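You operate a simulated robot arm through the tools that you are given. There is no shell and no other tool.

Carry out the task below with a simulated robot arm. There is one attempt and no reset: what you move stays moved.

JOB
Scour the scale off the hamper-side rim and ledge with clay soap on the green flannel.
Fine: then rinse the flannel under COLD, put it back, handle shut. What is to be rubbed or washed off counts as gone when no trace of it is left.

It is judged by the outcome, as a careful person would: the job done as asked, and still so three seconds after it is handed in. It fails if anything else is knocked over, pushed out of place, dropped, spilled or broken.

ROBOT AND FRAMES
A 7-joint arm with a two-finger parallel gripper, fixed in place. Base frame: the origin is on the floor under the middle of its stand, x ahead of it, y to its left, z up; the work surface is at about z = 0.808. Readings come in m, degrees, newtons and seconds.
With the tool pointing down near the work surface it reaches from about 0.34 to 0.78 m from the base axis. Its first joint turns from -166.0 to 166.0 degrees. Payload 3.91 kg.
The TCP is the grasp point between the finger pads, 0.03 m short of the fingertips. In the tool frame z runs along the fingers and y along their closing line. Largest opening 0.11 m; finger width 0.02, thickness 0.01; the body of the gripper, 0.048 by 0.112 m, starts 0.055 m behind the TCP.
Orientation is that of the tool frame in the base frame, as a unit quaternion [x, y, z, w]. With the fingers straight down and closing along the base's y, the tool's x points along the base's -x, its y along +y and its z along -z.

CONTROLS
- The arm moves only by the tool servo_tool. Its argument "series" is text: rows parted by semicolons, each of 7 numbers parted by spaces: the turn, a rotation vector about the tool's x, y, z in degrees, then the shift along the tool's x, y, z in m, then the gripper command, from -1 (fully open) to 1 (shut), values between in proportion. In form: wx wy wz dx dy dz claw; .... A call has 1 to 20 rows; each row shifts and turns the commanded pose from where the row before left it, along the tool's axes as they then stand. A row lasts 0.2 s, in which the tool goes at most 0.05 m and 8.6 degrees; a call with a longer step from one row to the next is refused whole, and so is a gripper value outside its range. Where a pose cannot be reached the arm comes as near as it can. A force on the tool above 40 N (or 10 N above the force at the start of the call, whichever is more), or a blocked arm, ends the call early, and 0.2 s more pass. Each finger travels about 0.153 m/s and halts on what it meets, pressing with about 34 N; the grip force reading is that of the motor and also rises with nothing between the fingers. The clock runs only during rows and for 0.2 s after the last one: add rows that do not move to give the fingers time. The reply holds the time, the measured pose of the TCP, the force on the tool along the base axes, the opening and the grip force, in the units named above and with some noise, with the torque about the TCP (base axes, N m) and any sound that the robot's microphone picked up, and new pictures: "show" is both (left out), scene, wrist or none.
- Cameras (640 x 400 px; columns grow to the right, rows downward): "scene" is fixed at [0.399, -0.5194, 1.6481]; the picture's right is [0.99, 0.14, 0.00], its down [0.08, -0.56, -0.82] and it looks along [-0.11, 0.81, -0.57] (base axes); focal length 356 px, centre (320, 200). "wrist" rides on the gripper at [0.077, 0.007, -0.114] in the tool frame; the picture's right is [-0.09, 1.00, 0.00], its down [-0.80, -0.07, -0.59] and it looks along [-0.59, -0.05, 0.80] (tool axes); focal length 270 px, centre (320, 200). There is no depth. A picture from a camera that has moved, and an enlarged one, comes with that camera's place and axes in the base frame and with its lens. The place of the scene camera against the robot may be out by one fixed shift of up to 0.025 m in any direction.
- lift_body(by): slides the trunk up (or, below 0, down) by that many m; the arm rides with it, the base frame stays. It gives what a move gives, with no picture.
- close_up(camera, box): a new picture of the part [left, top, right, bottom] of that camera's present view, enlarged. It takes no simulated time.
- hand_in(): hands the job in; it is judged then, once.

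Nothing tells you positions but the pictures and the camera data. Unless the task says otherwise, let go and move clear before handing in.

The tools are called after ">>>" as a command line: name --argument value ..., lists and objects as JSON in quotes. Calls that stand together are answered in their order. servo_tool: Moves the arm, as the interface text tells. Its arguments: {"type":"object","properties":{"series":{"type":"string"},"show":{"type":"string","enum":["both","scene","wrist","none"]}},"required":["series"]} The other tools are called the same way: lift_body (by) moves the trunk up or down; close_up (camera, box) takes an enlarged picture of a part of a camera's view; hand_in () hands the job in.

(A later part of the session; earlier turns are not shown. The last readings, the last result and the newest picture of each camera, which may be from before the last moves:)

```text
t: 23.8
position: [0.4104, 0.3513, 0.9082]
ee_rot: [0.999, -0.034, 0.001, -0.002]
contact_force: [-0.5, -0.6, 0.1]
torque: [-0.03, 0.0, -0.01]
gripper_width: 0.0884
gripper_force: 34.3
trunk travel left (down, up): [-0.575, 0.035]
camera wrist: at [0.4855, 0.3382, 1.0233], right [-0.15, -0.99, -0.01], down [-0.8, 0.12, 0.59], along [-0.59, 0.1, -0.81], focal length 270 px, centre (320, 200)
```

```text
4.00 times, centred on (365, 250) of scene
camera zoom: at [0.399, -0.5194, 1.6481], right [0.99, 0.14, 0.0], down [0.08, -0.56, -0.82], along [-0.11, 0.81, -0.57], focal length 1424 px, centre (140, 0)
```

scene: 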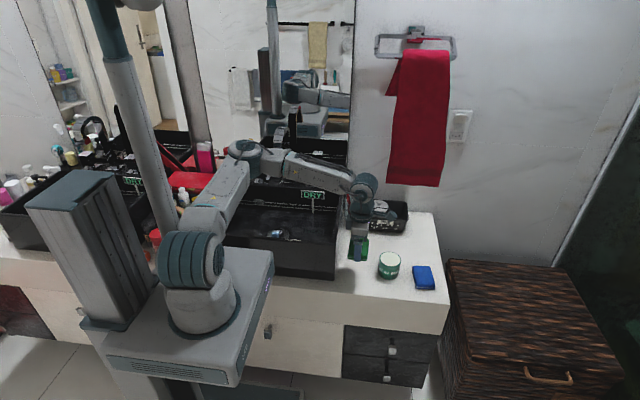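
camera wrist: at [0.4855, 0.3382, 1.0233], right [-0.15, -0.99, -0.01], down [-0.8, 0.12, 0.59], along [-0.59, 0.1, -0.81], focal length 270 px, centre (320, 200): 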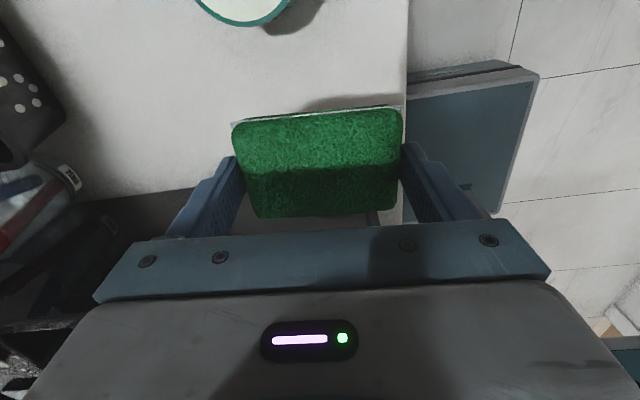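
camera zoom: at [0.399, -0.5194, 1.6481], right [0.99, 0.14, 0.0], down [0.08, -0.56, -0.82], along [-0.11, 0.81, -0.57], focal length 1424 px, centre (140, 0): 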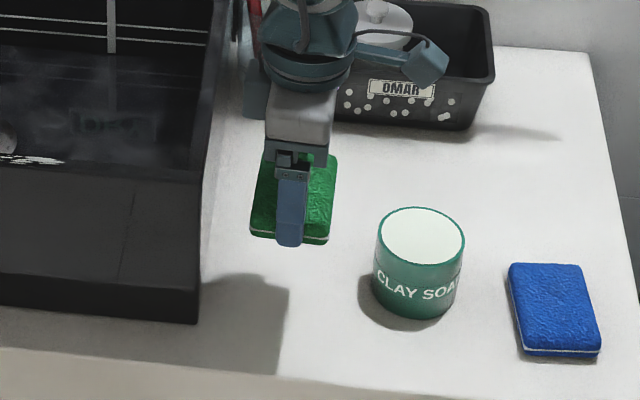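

The flannel lifted level. Next I'll bring it over the clay-soap pot, which I put near (0.515, 0.385) with its top at about z = 0.82.

>>> servo_tool --series "0 0 0 0.025 -0.01 0 1;0 0 0 0.026 -0.01 0 1;0 0 0 0.026 -0.01 0 1;0 0 0 0.025 -0.0105 0 1;0 0 0 0 0 0.01 1;0 0 0 0 0 0 1"

>>> close_up --camera "scene" --box '[330, 200, 440, 300]'

```text
t: 25.1
position: [0.4106, 0.3505, 0.8993]
ee_rot: [0.999, -0.033, 0.001, -0.002]
contact_force: [-0.2, -1.6, -1.5]
torque: [0.04, 0.0, 0.02]
gripper_width: 0.0885
gripper_force: 34.1
out of reach, approached as far as the arm can: row 1, 2, 3, 4
trunk travel left (down, up): [-0.575, 0.035]
camera wrist: at [0.4858, 0.3381, 1.0136], right [-0.15, -0.99, 0.0], down [-0.8, 0.12, 0.59], along [-0.58, 0.1, -0.81], focal length 270 px, centre (320, 200)
```

scene: 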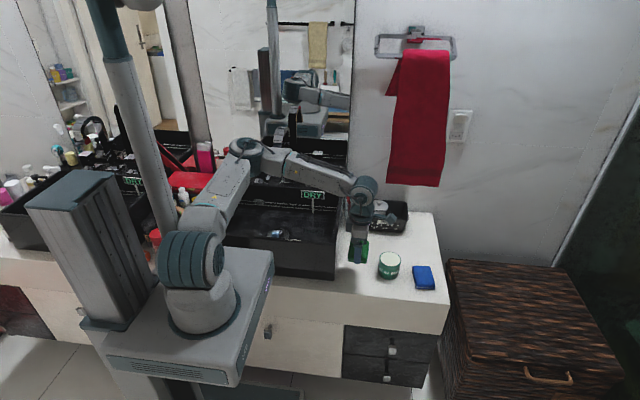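
wrist: 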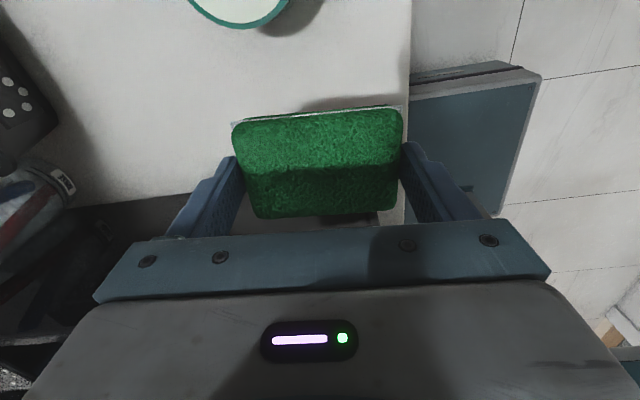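

```text
4.00 times, centred on (385, 250) of scene
camera zoom: at [0.399, -0.5194, 1.6481], right [0.99, 0.14, 0.0], down [0.08, -0.56, -0.82], along [-0.11, 0.81, -0.57], focal length 1424 px, centre (60, 0)
```

zoom: 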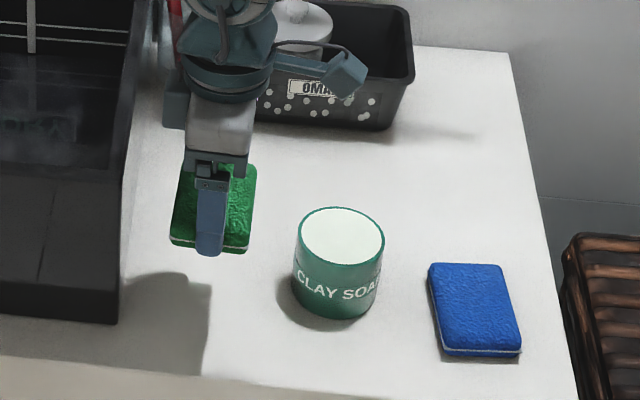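

The arm would not follow with this wrist yaw; a joint limit is in the way. The yaw doesn't matter for soaping, so I'll turn the wrist back some and try again from a safe height.

>>> servo_tool --series "0 0 0 0 0 -0.02 1;0 0 -8 0 0 0 1;0 0 -8 0 0 0 1;0 0 -8 0 0 0 1;0 0 -8 0 0 0 1;0 0 -8 0 0 0 1;0 0 0 0 0 0 1"

```text
t: 26.8
position: [0.4097, 0.3509, 0.9173]
ee_rot: [0.95, 0.311, 0.002, -0.001]
contact_force: [-1.1, -0.4, -0.6]
torque: [0.0, 0.01, -0.02]
gripper_width: 0.0888
gripper_force: 34.2
trunk travel left (down, up): [-0.575, 0.035]
camera wrist: at [0.4743, 0.3899, 1.0322], right [0.52, -0.86, 0.0], down [-0.69, -0.42, 0.59], along [-0.51, -0.3, -0.81], focal length 270 px, centre (320, 200)
```

scene: 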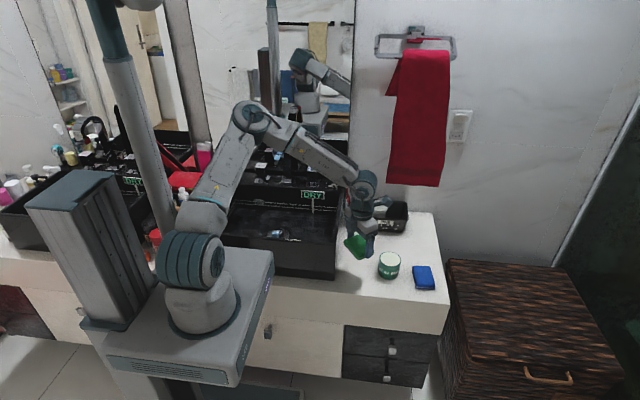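
wrist: 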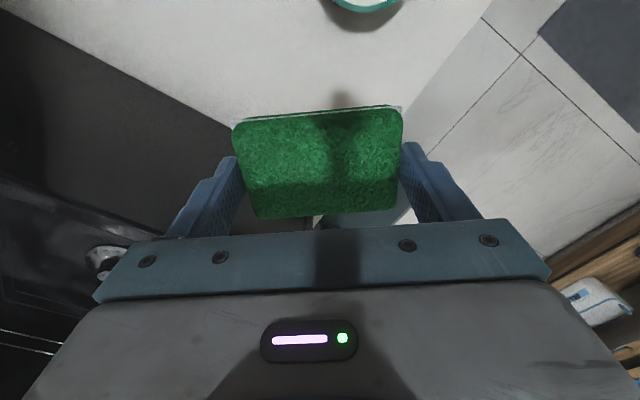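

>>> servo_tool --series "0 0 0 0.0263 0.0087 0 1;0 0 0 0.0263 0.0087 0 1;0 0 0 0.0263 0.0087 0 1;0 0 0 0.0263 0.0087 0 1;0 0 0 0 0 0 1"

>>> close_up --camera "scene" --box '[340, 200, 440, 290]'

```text
t: 27.9
position: [0.5143, 0.3838, 0.9167]
ee_rot: [0.951, 0.31, 0.002, -0.002]
contact_force: [0.6, 0.0, 0.1]
torque: [0.01, 0.0, 0.0]
gripper_width: 0.0886
gripper_force: 34.4
trunk travel left (down, up): [-0.575, 0.035]
camera wrist: at [0.5798, 0.424, 1.033], right [0.52, -0.86, 0.0], down [-0.69, -0.42, 0.59], along [-0.51, -0.3, -0.81], focal length 270 px, centre (320, 200)
```

scene: 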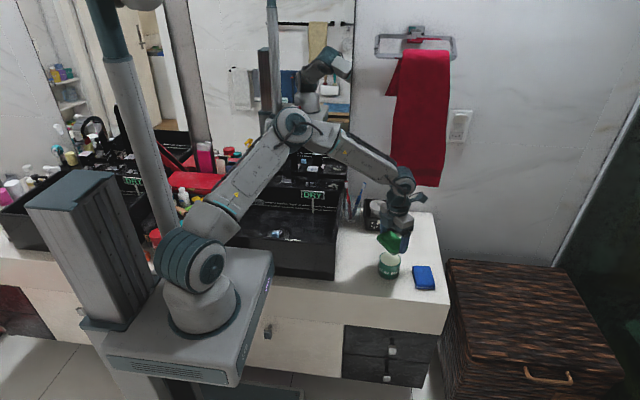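
wrist: 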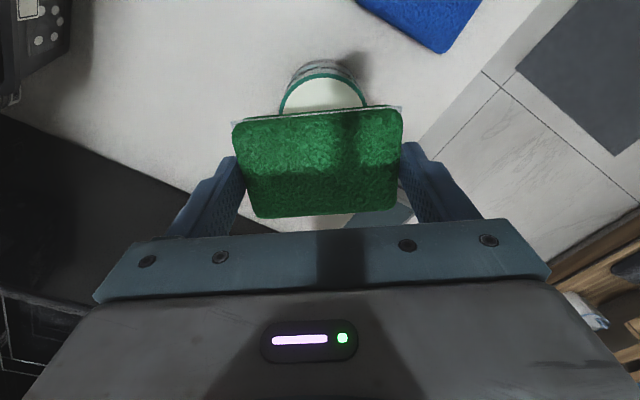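

```text
4.44 times, centred on (390, 245) of scene
camera zoom: at [0.399, -0.5194, 1.6481], right [0.99, 0.14, 0.0], down [0.08, -0.56, -0.82], along [-0.11, 0.81, -0.57], focal length 1583 px, centre (9, 0)
```

zoom: 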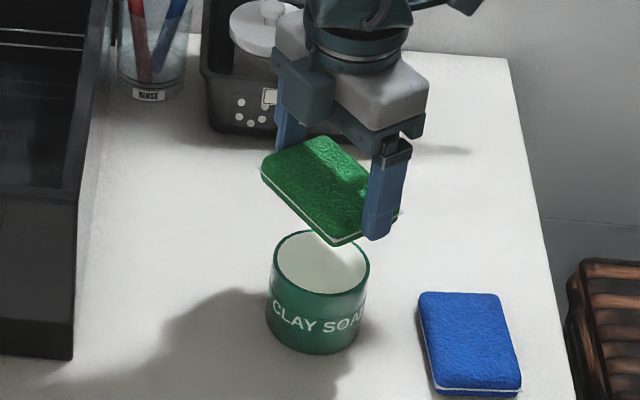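

The flannel is centred over the pot. I'll lower it slowly onto the soap.

>>> servo_tool --series "0 0 0 0 0 0.02 1;0 0 0 0 0 0.015 1;0 0 0 0 0 0.01 1;0 0 0 0 0 0.005 1;0 0 0 0 0 0 1" --show "wrist"

>>> close_up --camera "scene" --box '[340, 200, 440, 290]'

```text
t: 29.1
position: [0.5144, 0.3851, 0.8681]
ee_rot: [0.951, 0.311, 0.002, -0.002]
contact_force: [-0.5, -0.5, -0.3]
torque: [0.01, 0.03, 0.02]
gripper_width: 0.0889
gripper_force: 34.1
trunk travel left (down, up): [-0.575, 0.035]
camera wrist: at [0.5802, 0.4234, 0.9833], right [0.52, -0.86, 0.0], down [-0.69, -0.42, 0.59], along [-0.51, -0.3, -0.81], focal length 270 px, centre (320, 200)
```

wrist: 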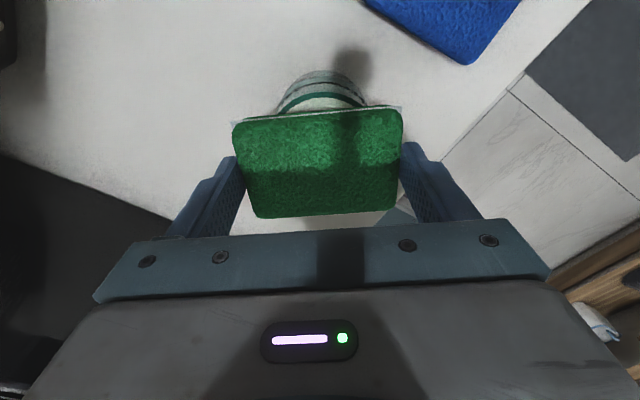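

```text
4.44 times, centred on (390, 245) of scene
camera zoom: at [0.399, -0.5194, 1.6481], right [0.99, 0.14, 0.0], down [0.08, -0.56, -0.82], along [-0.11, 0.81, -0.57], focal length 1583 px, centre (9, 0)
```

zoom: 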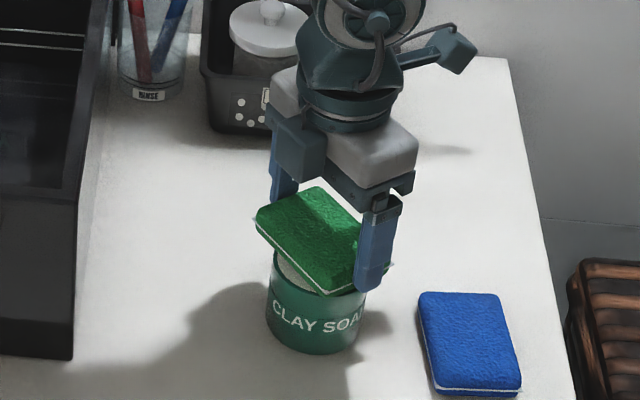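

>>> servo_tool --series "0 0 0 0 0 0.003 1;0 0 0 0 0 0.003 1;0 0 0 0 0 0.003 1;0 0 0 0 0 0 1" --show "none"

>>> close_up --camera "scene" --box '[360, 220, 420, 290]'

```text
t: 30.1
position: [0.5144, 0.3842, 0.8587]
ee_rot: [0.95, 0.311, 0.002, -0.002]
contact_force: [1.0, -0.8, 1.7]
torque: [-0.03, 0.03, -0.02]
gripper_width: 0.0886
gripper_force: 34.0
trunk travel left (down, up): [-0.575, 0.035]
```

```text
5.71 times, centred on (390, 255) of scene
camera zoom: at [0.399, -0.5194, 1.6481], right [0.99, 0.14, 0.0], down [0.08, -0.56, -0.82], along [-0.11, 0.81, -0.57], focal length 2035 px, centre (-80, -114)
```

zoom: 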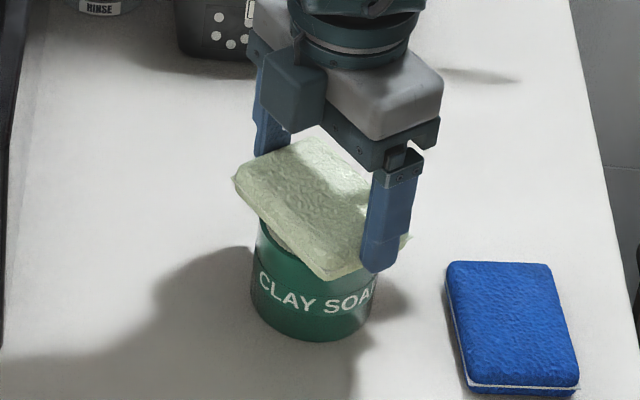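

The flannel turned white all over, so it has picked up the clay soap. I'll lift clear and turn it so its long side lies along the front rim.

>>> servo_tool --series "0 0 0 0 0 -0.01 1;0 0 0 0 0 -0.03 1;0 0 0 0 0 -0.04 1;0 0 0 0 0 -0.04 1;0 0 0 0 0 -0.04 1;0 0 0 0 0 -0.03 1;0 0 -7.7 0 0 0 1;0 0 -7.7 0 0 0 1;0 0 -7.7 0 0 0 1;0 0 -7.7 0 0 0 1;0 0 -7.7 0 0 0 1;0 0 -7.7 0 0 0 1;0 0 -7.6 0 0 0 1;0 0 0 0 0 0 1"

```text
t: 33.1
position: [0.5135, 0.3831, 1.0489]
ee_rot: [0.706, 0.708, 0.003, 0.0]
contact_force: [1.0, -0.4, -0.2]
torque: [0.01, -0.03, 0.01]
gripper_width: 0.0887
gripper_force: 34.1
trunk travel left (down, up): [-0.575, 0.035]
camera wrist: at [0.5198, 0.4601, 1.1638], right [1.0, -0.09, 0.0], down [-0.07, -0.8, 0.59], along [-0.05, -0.59, -0.81], focal length 270 px, centre (320, 200)
```

scene: 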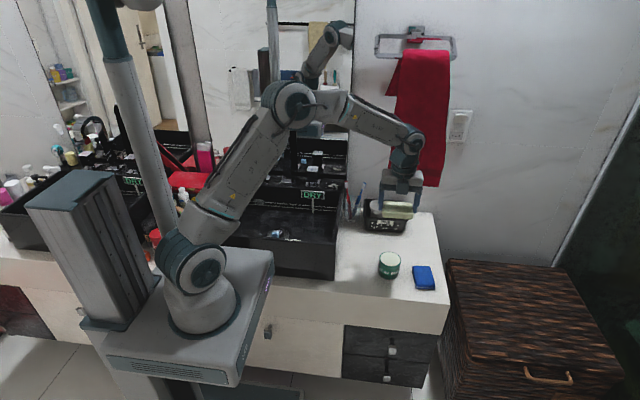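
wrist: 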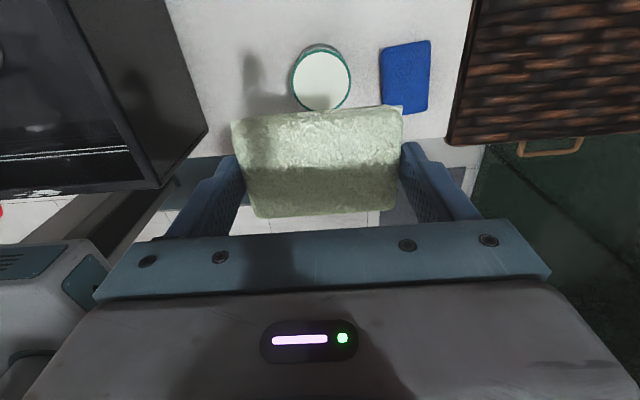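

>>> servo_tool --series "0 0 0 -0.004 -0.03 0 1;0 0 0 -0.004 -0.03 0 1;0 0 0 -0.004 -0.03 0 1;0 0 0 -0.004 -0.03 0 1;0 0 0 -0.004 -0.03 0 1;0 0 0 -0.004 -0.03 0 1;0 0 0 -0.004 -0.03 0 1;0 0 0 -0.004 -0.03 0 1;0 0 0 0 -0.03 0 1;0 0 0 0 -0.03 0 1;0 0 0 0 0 0 1"

>>> close_up --camera "wrist" --box '[200, 0, 440, 240]'

>>> close_up --camera "scene" --box '[220, 150, 350, 270]'

```text
t: 35.5
position: [0.2131, 0.3511, 1.0464]
ee_rot: [0.707, 0.707, 0.003, 0.0]
contact_force: [-0.7, -0.4, -0.3]
torque: [0.0, 0.0, -0.02]
gripper_width: 0.0887
gripper_force: 33.9
trunk travel left (down, up): [-0.575, 0.035]
camera wrist: at [0.2194, 0.4289, 1.1618], right [1.0, -0.09, 0.0], down [-0.07, -0.8, 0.59], along [-0.05, -0.59, -0.81], focal length 270 px, centre (320, 200)
```

scene: 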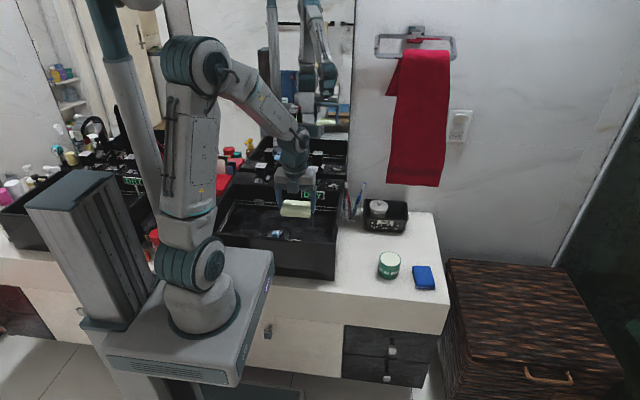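
wrist: 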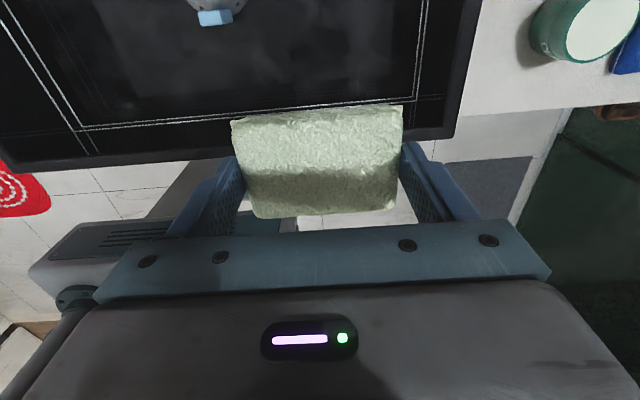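

```text
1.67 times, centred on (320, 120) of wrist
camera zoom: at [0.2194, 0.4289, 1.1618], right [1.0, -0.09, 0.0], down [-0.07, -0.8, 0.59], along [-0.05, -0.59, -0.81], focal length 450 px, centre (320, 333)
```

zoom: 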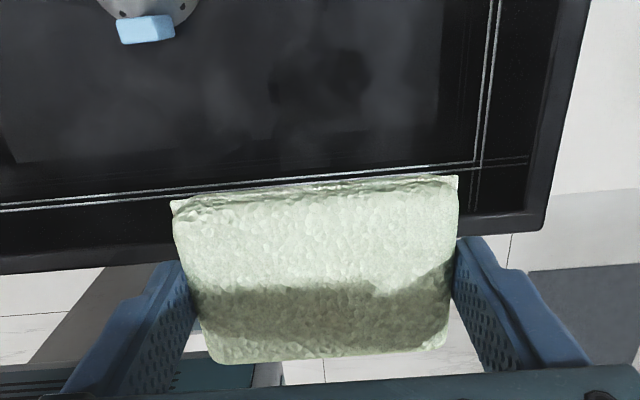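

```text
3.33 times, centred on (285, 210) of scene
camera zoom: at [0.399, -0.5194, 1.6481], right [0.99, 0.14, 0.0], down [0.08, -0.56, -0.82], along [-0.11, 0.81, -0.57], focal length 1187 px, centre (437, 167)
```

zoom: 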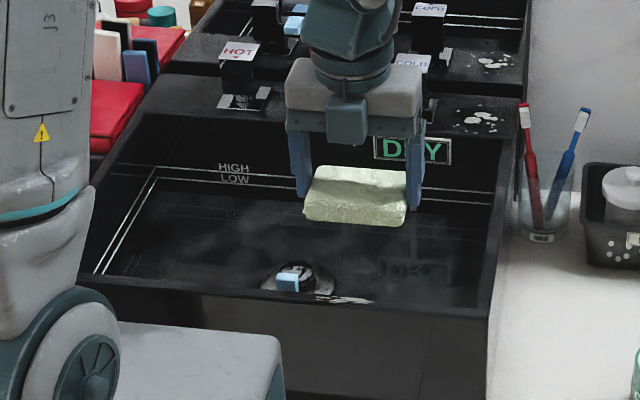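

The soaped flannel is right over the front rim. The scale runs from about x = 0.176 to 0.228 at y ≈ 0.318, so I'll go down to it in steps.

>>> servo_tool --series "0 0 0 -0.011 -0.005 0.02 1;0 0 0 -0.011 -0.005 0.02 1;0 0 0 -0.011 0 0.02 1;0 0 0 0 0 0.01 1;0 0 0 0 0 0 1"

>>> close_up --camera "scene" --box '[240, 190, 350, 270]'

```text
t: 36.8
position: [0.2018, 0.3185, 0.9764]
ee_rot: [0.707, 0.707, 0.003, -0.001]
contact_force: [0.4, 0.4, 0.7]
torque: [-0.01, -0.01, 0.01]
gripper_width: 0.0887
gripper_force: 34.3
trunk travel left (down, up): [-0.575, 0.035]
camera wrist: at [0.2088, 0.3953, 1.0922], right [1.0, -0.09, 0.0], down [-0.07, -0.8, 0.59], along [-0.05, -0.59, -0.81], focal length 270 px, centre (320, 200)
```

scene: 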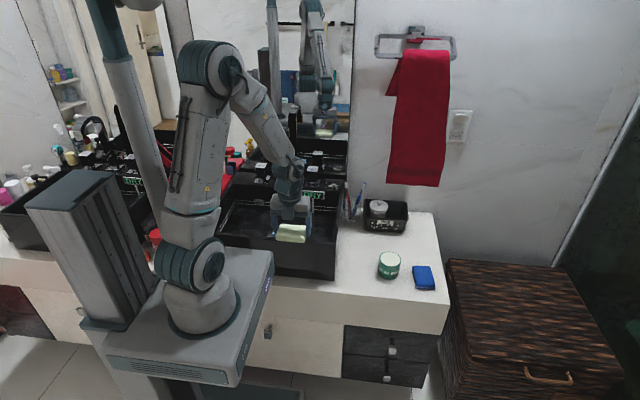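
wrist: 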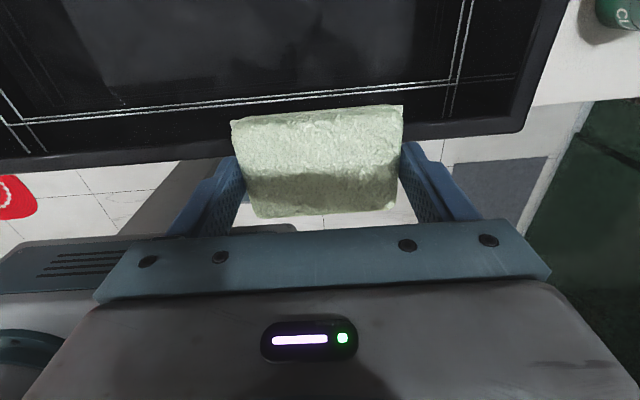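

```text
5.00 times, centred on (295, 230) of scene
camera zoom: at [0.399, -0.5194, 1.6481], right [0.99, 0.14, 0.0], down [0.08, -0.56, -0.82], along [-0.11, 0.81, -0.57], focal length 1780 px, centre (445, 50)
```

zoom: 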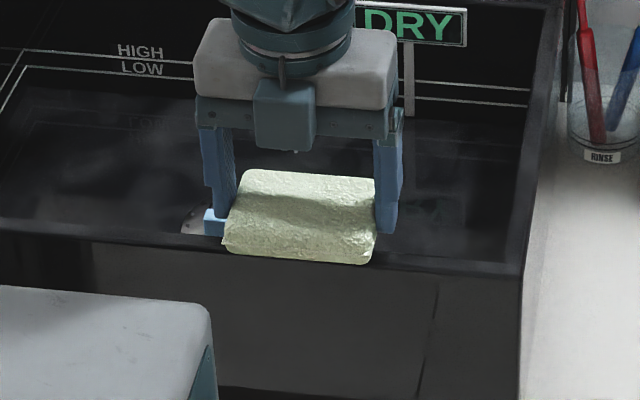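

>>> servo_tool --series "0 0 0 0 0 0.005 1;0 0 0 0 0 0.005 1;0 0 0 0 0 0.004 1;0 0 0 0 0 0.003 1;0 0 0 0 0 0 1" --show "none"

>>> close_up --camera "scene" --box '[240, 190, 350, 270]'

```text
t: 38.0
position: [0.2032, 0.3199, 0.96]
ee_rot: [0.707, 0.708, 0.002, -0.001]
contact_force: [-0.4, -0.2, 0.2]
torque: [0.05, -0.01, -0.02]
gripper_width: 0.0889
gripper_force: 34.0
trunk travel left (down, up): [-0.575, 0.035]
```

```text
5.00 times, centred on (295, 230) of scene
camera zoom: at [0.399, -0.5194, 1.6481], right [0.99, 0.14, 0.0], down [0.08, -0.56, -0.82], along [-0.11, 0.81, -0.57], focal length 1780 px, centre (445, 50)
```

zoom: 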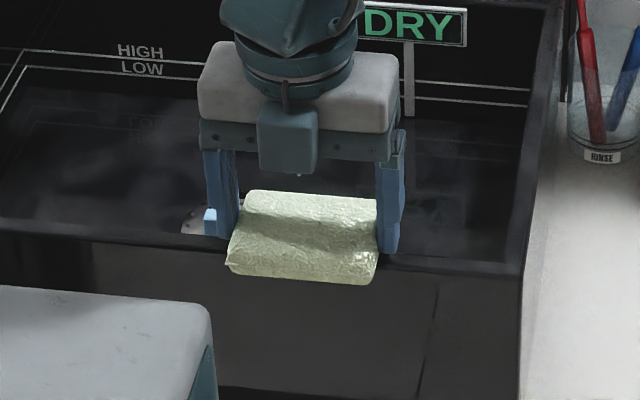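

>>> servo_tool --series "0 0 0 0 0 0.003 1;0 0 0 0 0 0.003 1;0 0 0 0 0 0.002 1;0 0 0 0 0 0 1" --show "none"

```text
t: 38.5
position: [0.2019, 0.3201, 0.9581]
ee_rot: [0.707, 0.707, 0.006, -0.002]
contact_force: [-2.5, -6.6, 27.4]
torque: [-0.3, 0.16, 0.03]
gripper_width: 0.0888
gripper_force: 33.8
trunk travel left (down, up): [-0.575, 0.035]
stopped in row 2: the force on the tool passed its limit at 41 N (the readings are from after the stop); the commanded pose is now the measured one
```

The rim is at z ≈ 0.921, and contact is slightly toward -y of the grip. I'll ease off, shift to centre on it, and press again more lightly.

>>> servo_tool --series "0 0 0 0 0 -0.004 1;0 0 0 -0.008 0 0 1;0 0 0 0 0 0.002 1;0 0 0 0 0 0.001 1;0 0 0 0 0 0 1" --show "scene"

>>> close_up --camera "scene" --box '[240, 190, 350, 270]'

```text
t: 39.7
position: [0.2049, 0.3132, 0.9583]
ee_rot: [0.707, 0.707, 0.006, -0.002]
contact_force: [-1.4, -0.4, 19.3]
torque: [0.03, 0.19, 0.03]
gripper_width: 0.0887
gripper_force: 33.7
trunk travel left (down, up): [-0.575, 0.035]
```

scene: 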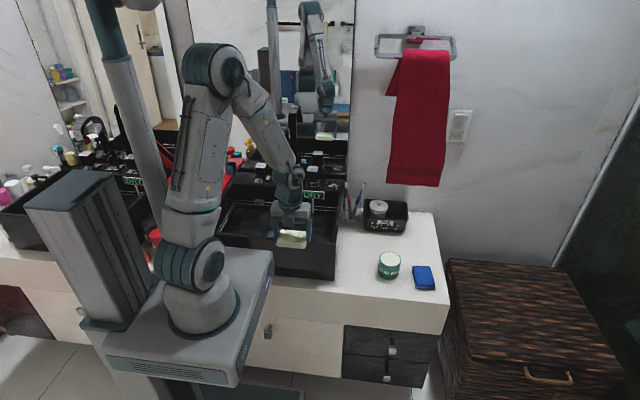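

```text
5.00 times, centred on (295, 230) of scene
camera zoom: at [0.399, -0.5194, 1.6481], right [0.99, 0.14, 0.0], down [0.08, -0.56, -0.82], along [-0.11, 0.81, -0.57], focal length 1780 px, centre (445, 50)
```

zoom: 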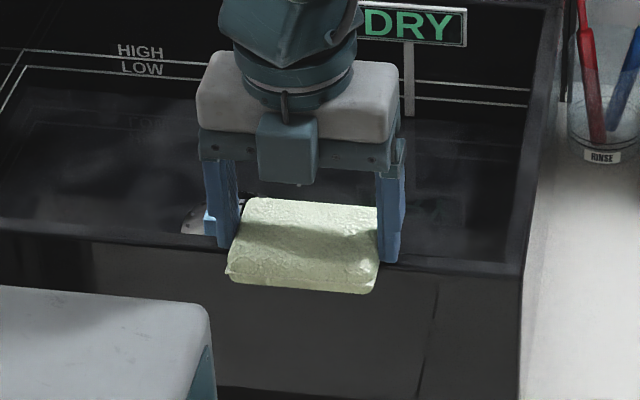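

Contact is now centred at about 19 N. I'll rub back and forth along the rim.

>>> servo_tool --series "0 0 0 0 0.01 0 1;0 0 0 0 0.012 0 1;0 0 0 0 -0.012 0 1;0 0 0 0 -0.012 0 1;0 0 0 0 -0.012 0 1;0 0 0 0 -0.012 0 1;0 0 0 0 0.012 0 1;0 0 0 0 0.012 0 1;0 0 0 0 0.012 0 1;0 0 0 0 0.012 0 1;0 0 0 0 -0.012 0 1;0 0 0 0 -0.012 0 1;0 0 0 0 -0.012 0 1;0 0 0 0 -0.012 0 1;0 0 0 0 0.012 0 1;0 0 0 0 0.014 0 1;0 0 0 0 0 0 1" --show "scene"

>>> close_up --camera "scene" --box '[240, 190, 350, 270]'

```text
t: 41.1
position: [0.1819, 0.3149, 0.9586]
ee_rot: [0.707, 0.707, 0.009, -0.004]
contact_force: [3.4, -3.6, 18.6]
torque: [-0.1, 0.15, 0.02]
gripper_width: 0.0887
gripper_force: 34.2
trunk travel left (down, up): [-0.575, 0.035]
stopped in row 6: the force on the tool passed its limit at 41 N (the readings are from after the stop); the commanded pose is now the measured one
```

scene: 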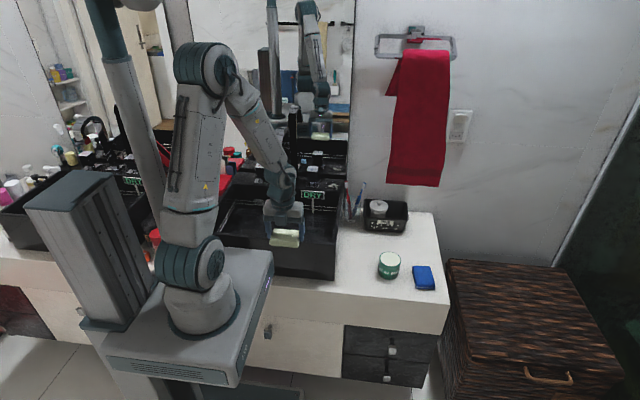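

```text
5.00 times, centred on (295, 230) of scene
camera zoom: at [0.399, -0.5194, 1.6481], right [0.99, 0.14, 0.0], down [0.08, -0.56, -0.82], along [-0.11, 0.81, -0.57], focal length 1780 px, centre (445, 50)
```

zoom: 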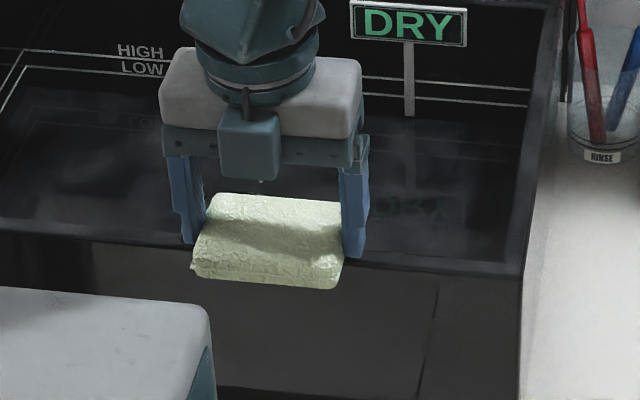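

>>> servo_tool --series "0 0 0 0 0.004 -0.001 1;0 0 0 0 0.01 0 1;0 0 0 0 0.01 0 1;0 0 0 0 0.01 0 1;0 0 0 0 0.01 0 1;0 0 0 0 -0.01 0 1;0 0 0 0 -0.01 0 1;0 0 0 0 -0.01 0 1;0 0 0 0 -0.01 0 1;0 0 0 0 0.01 0 1;0 0 0 0 0.01 0 1;0 0 0 0 0.01 0 1;0 0 0 0 0.01 0 1;0 0 0 0 0 0 1" --show "scene"

>>> close_up --camera "scene" --box '[240, 190, 350, 270]'

```text
t: 44.1
position: [0.2262, 0.3148, 0.9594]
ee_rot: [0.707, 0.707, 0.008, -0.003]
contact_force: [0.2, -0.8, -1.5]
torque: [0.01, 0.0, 0.01]
gripper_width: 0.0889
gripper_force: 34.2
trunk travel left (down, up): [-0.575, 0.035]
```

scene: 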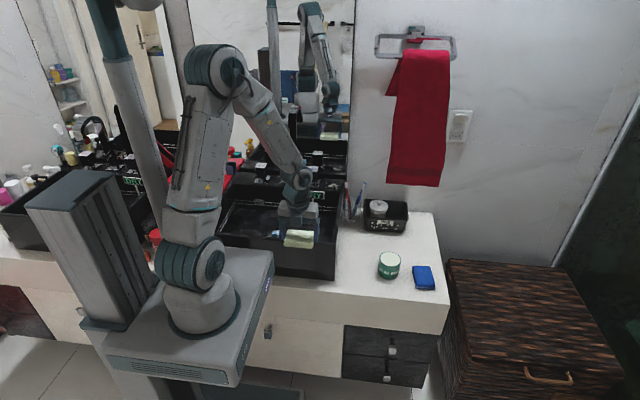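

```text
5.00 times, centred on (295, 230) of scene
camera zoom: at [0.399, -0.5194, 1.6481], right [0.99, 0.14, 0.0], down [0.08, -0.56, -0.82], along [-0.11, 0.81, -0.57], focal length 1780 px, centre (445, 50)
```

zoom: 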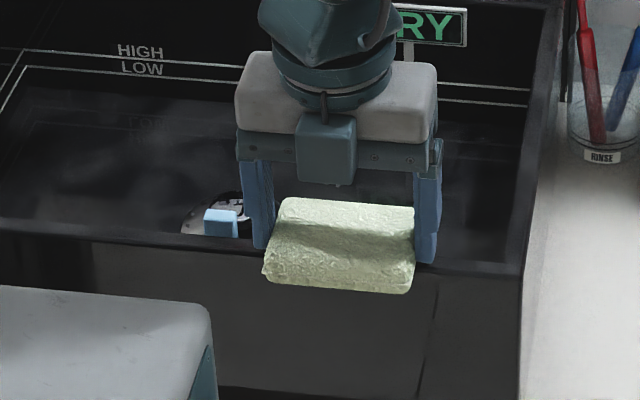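

>>> servo_tool --series "0 0 0 0 0 -0.02 1;0 0 0 0.03 0 -0.01 1;0 0 0 0.03 0 0 1;0 0 0 0.03 0 0 1;0 0 0 0 0 0 1" --show "wrist"

>>> close_up --camera "scene" --box '[240, 190, 350, 270]'

```text
t: 45.3
position: [0.227, 0.404, 0.9893]
ee_rot: [0.707, 0.707, 0.007, -0.002]
contact_force: [-0.6, 1.2, -0.1]
torque: [0.0, 0.01, -0.05]
gripper_width: 0.0884
gripper_force: 33.6
trunk travel left (down, up): [-0.575, 0.035]
camera wrist: at [0.2334, 0.4795, 1.1058], right [1.0, -0.09, 0.01], down [-0.07, -0.81, 0.58], along [-0.05, -0.58, -0.81], focal length 270 px, centre (320, 200)
```

wrist: 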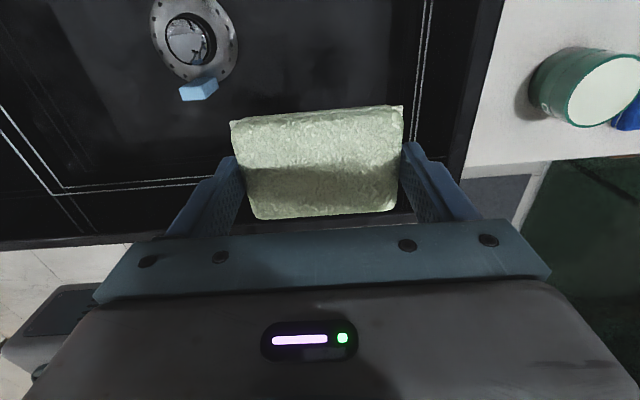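

```text
5.00 times, centred on (295, 230) of scene
camera zoom: at [0.399, -0.5194, 1.6481], right [0.99, 0.14, 0.0], down [0.08, -0.56, -0.82], along [-0.11, 0.81, -0.57], focal length 1780 px, centre (445, 50)
```

zoom: 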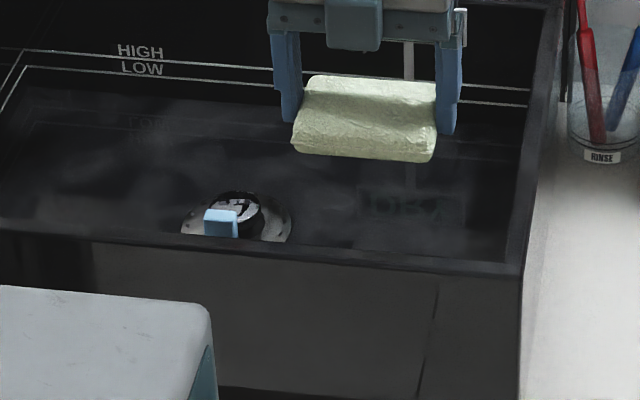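

The rim looks clean where the streak was. I'll enlarge to make sure no trace is left.

>>> close_up --camera "scene" --box '[275, 228, 315, 253]'

>>> close_up --camera "scene" --box '[220, 215, 345, 265]'

>>> close_up --camera "scene" --box '[290, 150, 370, 200]'

```text
16.00 times, centred on (295, 240) of scene
camera zoom: at [0.399, -0.5194, 1.6481], right [0.99, 0.14, 0.0], down [0.08, -0.56, -0.82], along [-0.11, 0.81, -0.57], focal length 5697 px, centre (720, -448)
```

zoom: 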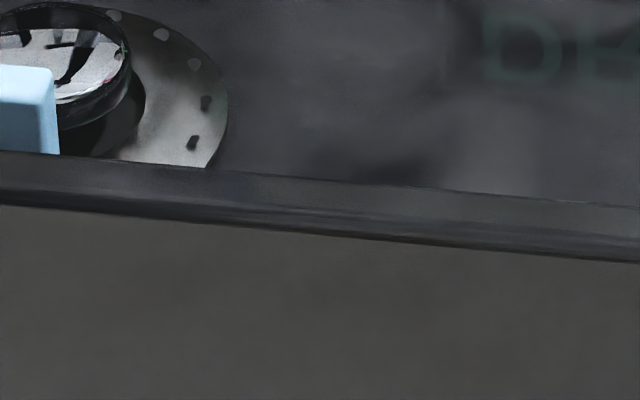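

```text
5.12 times, centred on (282, 240) of scene
camera zoom: at [0.399, -0.5194, 1.6481], right [0.99, 0.14, 0.0], down [0.08, -0.56, -0.82], along [-0.11, 0.81, -0.57], focal length 1823 px, centre (512, -5)
```

zoom: 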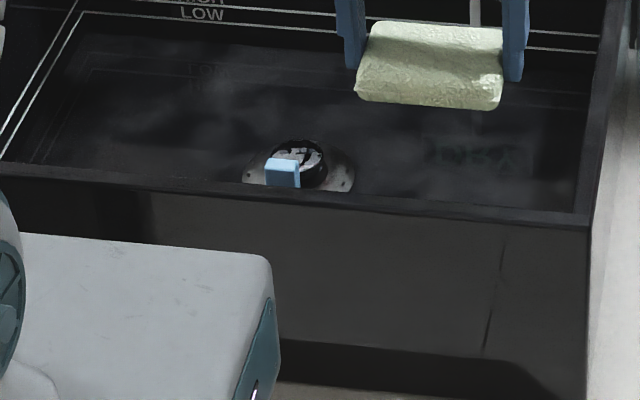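

```text
8.00 times, centred on (330, 175) of scene
camera zoom: at [0.399, -0.5194, 1.6481], right [0.99, 0.14, 0.0], down [0.08, -0.56, -0.82], along [-0.11, 0.81, -0.57], focal length 2849 px, centre (240, 400)
```

zoom: 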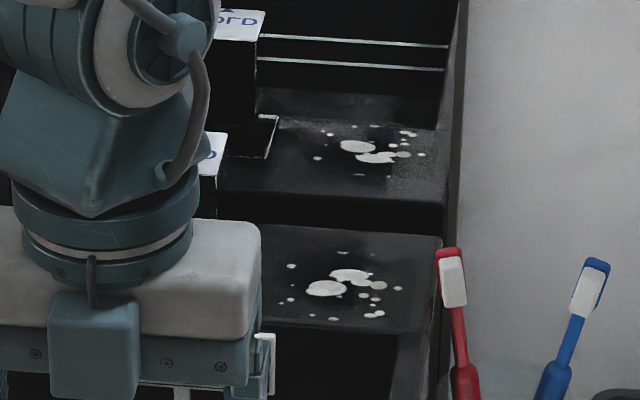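

The front rim is clean, with no trace left. Next is the ledge, whose scale spans about x 0.265–0.327 and y 0.62–0.69, beside COLD. I'll rise, turn the wrist so the jaws close along y, and approach from the front.

>>> servo_tool --series "0 0 0 0 0 -0.03 1;0 0 0 0.015 0.025 -0.03 1;0 0 0 0.015 0.025 -0.02 1;0 0 0 0.016 0.023 0 1;0 0 -8.2 0 0 0 1;0 0 -8.2 0 0 0 1;0 0 -8.2 0 0 0 1;0 0 -8.2 0 0 0 1;0 0 -8.2 0 0 0 1;0 0 -8.2 0 0 0 1;0 0 -8.2 0 0 0 1;0 0 -8.2 0 0 0 1;0 0 -8.2 0 0 0 1;0 0 -8.2 0 0 0 1;0 0 -8 0 0 0 1;0 0 0 0 0 0 1"

>>> close_up --camera "wrist" --box '[380, 0, 640, 160]'

```text
t: 48.7
position: [0.2992, 0.4497, 1.0731]
ee_rot: [-0.001, 1.0, 0.007, 0.003]
contact_force: [0.0, -0.4, -1.0]
torque: [0.04, -0.01, 0.0]
gripper_width: 0.0885
gripper_force: 33.9
trunk travel left (down, up): [-0.575, 0.035]
camera wrist: at [0.221, 0.4544, 1.1863], right [0.09, 1.0, 0.01], down [0.8, -0.08, 0.6], along [0.6, -0.04, -0.8], focal length 270 px, centre (320, 200)
```

scene: 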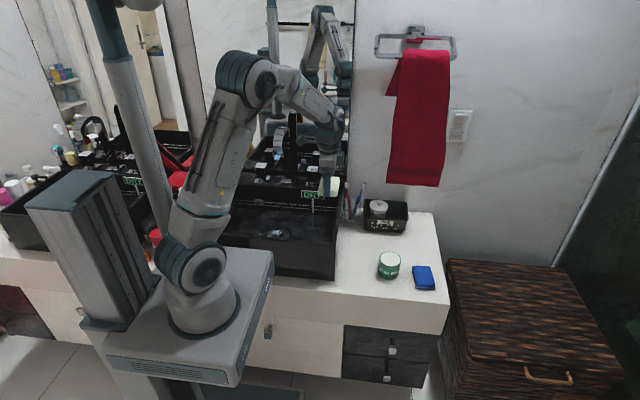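
wrist: 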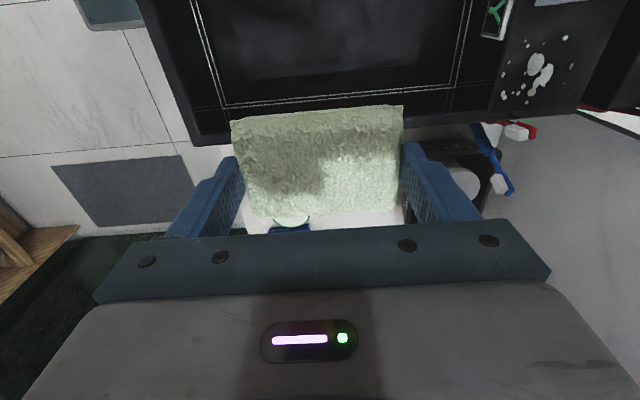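

```text
2.46 times, centred on (510, 80) of wrist
camera zoom: at [0.221, 0.4544, 1.1863], right [0.09, 1.0, 0.01], down [0.8, -0.08, 0.6], along [0.6, -0.04, -0.8], focal length 665 px, centre (-148, 495)
```

zoom: 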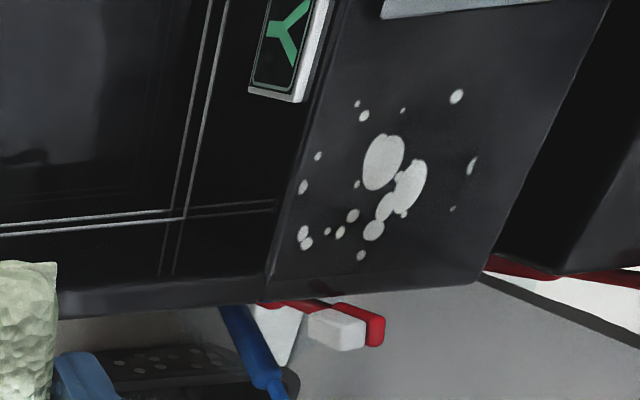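

I have the ledge spots, the mirror plane (y ≈ 0.72) and the DRY sign, whose top sits just below the ledge. I'll level the tool and advance over the ledge, keeping above COLD.

>>> servo_tool --series "0.8 0.3 0 0 0.02 0 1;0 0 0 0 0.035 0 1;0 0 0 0 0.035 0.01 1;0 0 0 0 0.035 0.01 1;0 0 0 0 0.035 0.01 1;0 0 0 0.002 0.03 0.01 1;0 0 0 0 0 0.01 1;0 0 0 0 0 0 1"

>>> close_up --camera "scene" --box '[270, 130, 370, 210]'

>>> close_up --camera "wrist" --box '[190, 60, 440, 230]'

```text
t: 50.5
position: [0.2958, 0.6388, 1.0207]
ee_rot: [0.0, 1.0, 0.0, 0.001]
contact_force: [0.1, 0.2, -1.1]
torque: [0.01, 0.02, 0.0]
gripper_width: 0.0886
gripper_force: 34.2
trunk travel left (down, up): [-0.575, 0.035]
camera wrist: at [0.2185, 0.6459, 1.1362], right [0.09, 1.0, 0.0], down [0.8, -0.07, 0.6], along [0.59, -0.05, -0.8], focal length 270 px, centre (320, 200)
```

scene: 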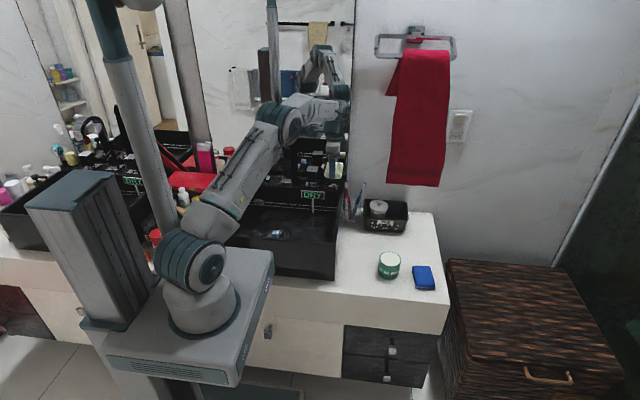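
wrist: 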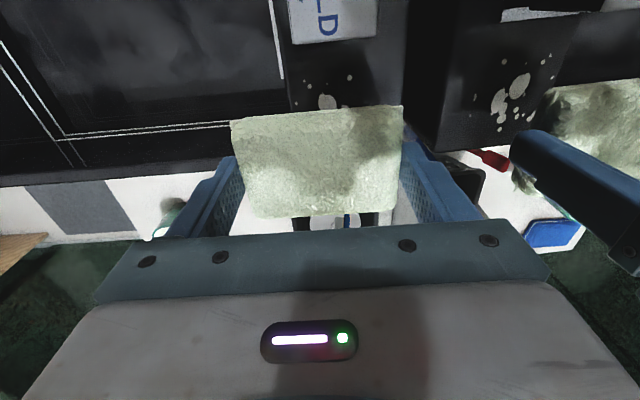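

```text
5.00 times, centred on (320, 170) of scene
camera zoom: at [0.399, -0.5194, 1.6481], right [0.99, 0.14, 0.0], down [0.08, -0.56, -0.82], along [-0.11, 0.81, -0.57], focal length 1780 px, centre (320, 350)
```

zoom: 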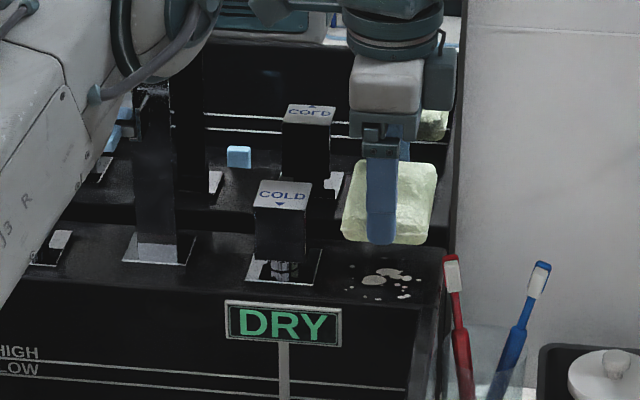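

```text
2.35 times, centred on (315, 145) of wrist
camera zoom: at [0.2185, 0.6459, 1.1362], right [0.09, 1.0, 0.0], down [0.8, -0.07, 0.6], along [0.59, -0.05, -0.8], focal length 636 px, centre (332, 329)
```

zoom: 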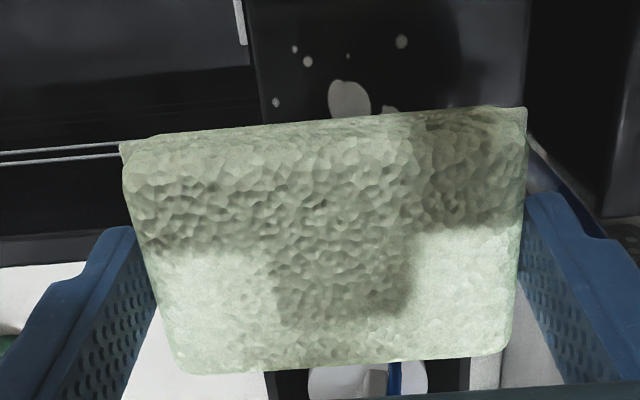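

>>> servo_tool --series "0 0 0 0 0.003 0.015 1;0 0 0 0 0.003 0.015 1;0 0 0 0 0 0.01 1;0 0 0 0 0 0.008 1;0 0 0 0 0 0 1" --show "scene"

>>> close_up --camera "scene" --box '[270, 130, 370, 210]'

>>> close_up --camera "wrist" --box '[190, 0, 490, 230]'

```text
t: 51.7
position: [0.2968, 0.6458, 0.972]
ee_rot: [-0.001, 1.0, 0.0, 0.001]
contact_force: [-0.6, 0.0, -0.2]
torque: [-0.04, 0.02, -0.04]
gripper_width: 0.0886
gripper_force: 34.0
trunk travel left (down, up): [-0.575, 0.035]
```

scene: 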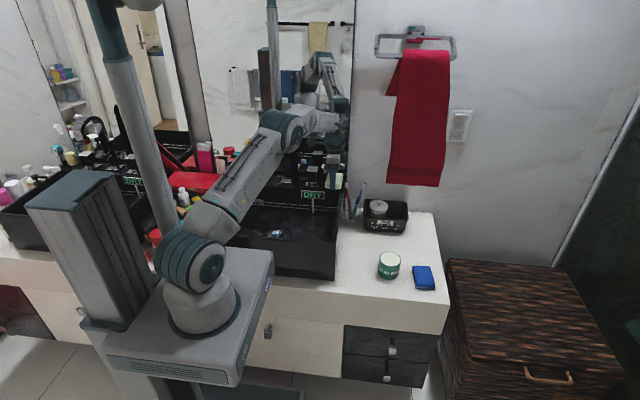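

```text
5.00 times, centred on (320, 170) of scene
camera zoom: at [0.399, -0.5194, 1.6481], right [0.99, 0.14, 0.0], down [0.08, -0.56, -0.82], along [-0.11, 0.81, -0.57], focal length 1780 px, centre (320, 350)
```

zoom: 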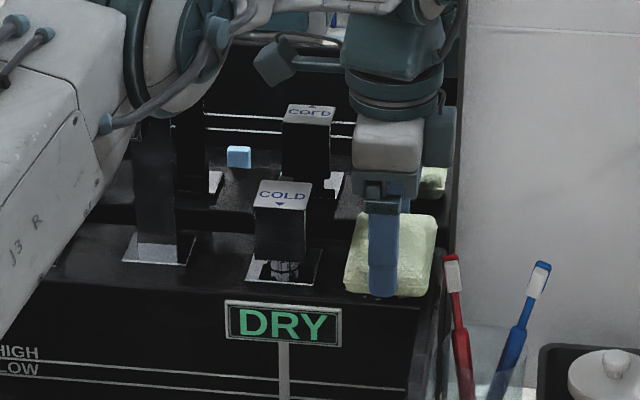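

```text
1.74 times, centred on (340, 115) of wrist
camera zoom: at [0.22, 0.6522, 1.0876], right [0.09, 1.0, 0.0], down [0.8, -0.07, 0.6], along [0.59, -0.05, -0.8], focal length 470 px, centre (285, 348)
```

zoom: 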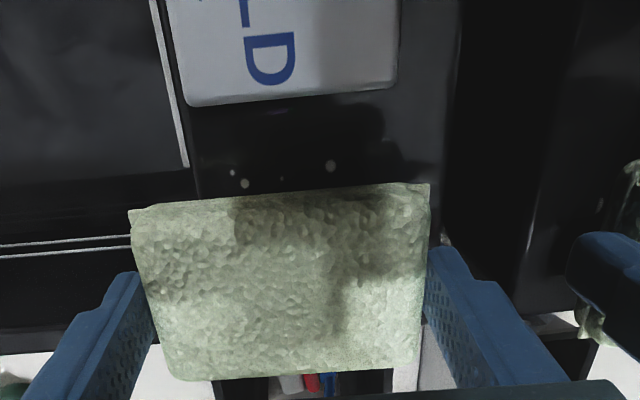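

>>> servo_tool --series "0 0 0 0.004 0 0.004 1;0 0 0 0 0 0.004 1;0 0 0 0 0 0.003 1;0 0 0 0 0 0 1" --show "none"

```text
t: 52.7
position: [0.2936, 0.6452, 0.9616]
ee_rot: [0.0, 1.0, 0.0, 0.001]
contact_force: [-0.6, -0.1, -0.1]
torque: [0.02, -0.01, 0.0]
gripper_width: 0.0884
gripper_force: 34.0
trunk travel left (down, up): [-0.575, 0.035]
```

>>> servo_tool --series "0 0 0 0 0 0.0015 1;0 0 0 0 0 0.001 1;0 0 0 0 0 0 1" --show "none"

```text
t: 53.5
position: [0.2929, 0.6447, 0.9603]
ee_rot: [-0.001, 1.0, 0.0, 0.0]
contact_force: [0.3, 0.0, -1.2]
torque: [-0.01, -0.01, 0.0]
gripper_width: 0.0887
gripper_force: 34.3
trunk travel left (down, up): [-0.575, 0.035]
```

>>> servo_tool --series "0 0 0 0 0 0.0015 1;0 0 0 0 0 0.001 1;0 0 0 0 0 0 1" --show "none"

```text
t: 54.3
position: [0.2926, 0.6446, 0.9583]
ee_rot: [0.001, 1.0, 0.002, 0.001]
contact_force: [-0.7, -0.4, 6.5]
torque: [0.09, 0.21, 0.02]
gripper_width: 0.0889
gripper_force: 33.9
trunk travel left (down, up): [-0.575, 0.035]
```

Contact is at z ≈ 0.9585, first on the pad's -x edge. I'll press slightly more and rub in short strokes.

>>> servo_tool --series "0 0 0 0 0 0.0008 1;0 0 0 -0.006 0 0 1;0 0 0 -0.006 0 0 1;0 0 0 0.006 0 0 1;0 0 0 0.006 0 0 1;0 0 0 0.005 0 0 1;0 0 0 -0.006 0 0 1;0 0 0 -0.006 0 0 1;0 0 0 -0.006 0 0 1;0 0 0 0.006 0 0 1;0 0 0 0.006 0 0 1;0 0 0 0.005 0 0 1;0 0 0 0 0 0 1" --show "wrist"

>>> close_up --camera "wrist" --box '[190, 0, 490, 230]'

```text
t: 57.1
position: [0.2898, 0.6435, 0.9591]
ee_rot: [0.0, 1.0, 0.0, 0.002]
contact_force: [10.2, -3.5, 21.6]
torque: [0.02, -0.28, -0.06]
gripper_width: 0.0889
gripper_force: 34.1
trunk travel left (down, up): [-0.575, 0.035]
camera wrist: at [0.2125, 0.6496, 1.0725], right [0.09, 1.0, 0.0], down [0.8, -0.07, 0.6], along [0.59, -0.05, -0.8], focal length 270 px, centre (320, 200)
```

wrist: 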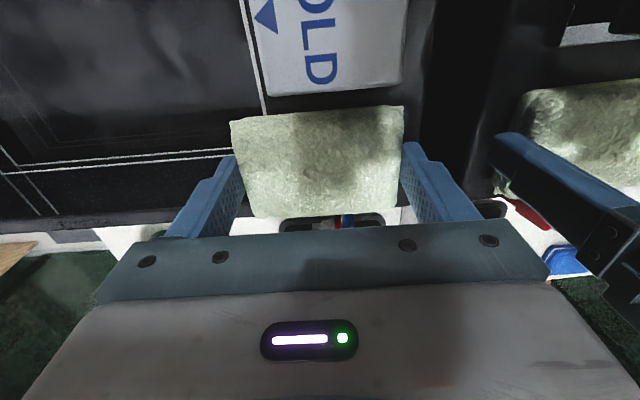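

```text
1.74 times, centred on (340, 115) of wrist
camera zoom: at [0.2125, 0.6496, 1.0725], right [0.09, 1.0, 0.0], down [0.8, -0.07, 0.6], along [0.59, -0.05, -0.8], focal length 470 px, centre (285, 348)
```

zoom: 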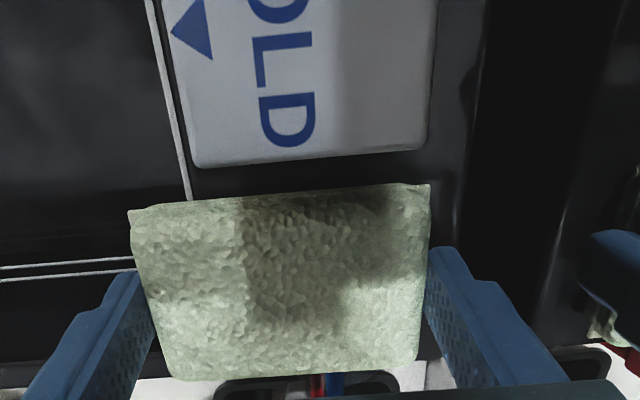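

>>> servo_tool --series "0 0 0 -0.003 0.004 -0.0004 1;0 0 0 -0.006 0 0 1;0 0 0 -0.006 0 0 1;0 0 0 0 -0.008 0 1;0 0 0 0.006 0 0 1;0 0 0 0.006 0 0 1;0 0 0 0.004 0 0 1;0 0 0 0 0.008 0 1;0 0 0 -0.006 0 0 1;0 0 0 -0.006 0 0 1;0 0 0 -0.004 0 0 1;0 0 0 0 -0.004 0 1;0 0 0 0.005 0 0 1;0 0 0 0 0 0 1" --show "none"

```text
t: 60.1
position: [0.2998, 0.6453, 0.9574]
ee_rot: [0.0, 1.0, 0.0, 0.001]
contact_force: [3.8, -1.6, 7.5]
torque: [0.08, -0.12, -0.09]
gripper_width: 0.0887
gripper_force: 34.1
trunk travel left (down, up): [-0.575, 0.035]
```

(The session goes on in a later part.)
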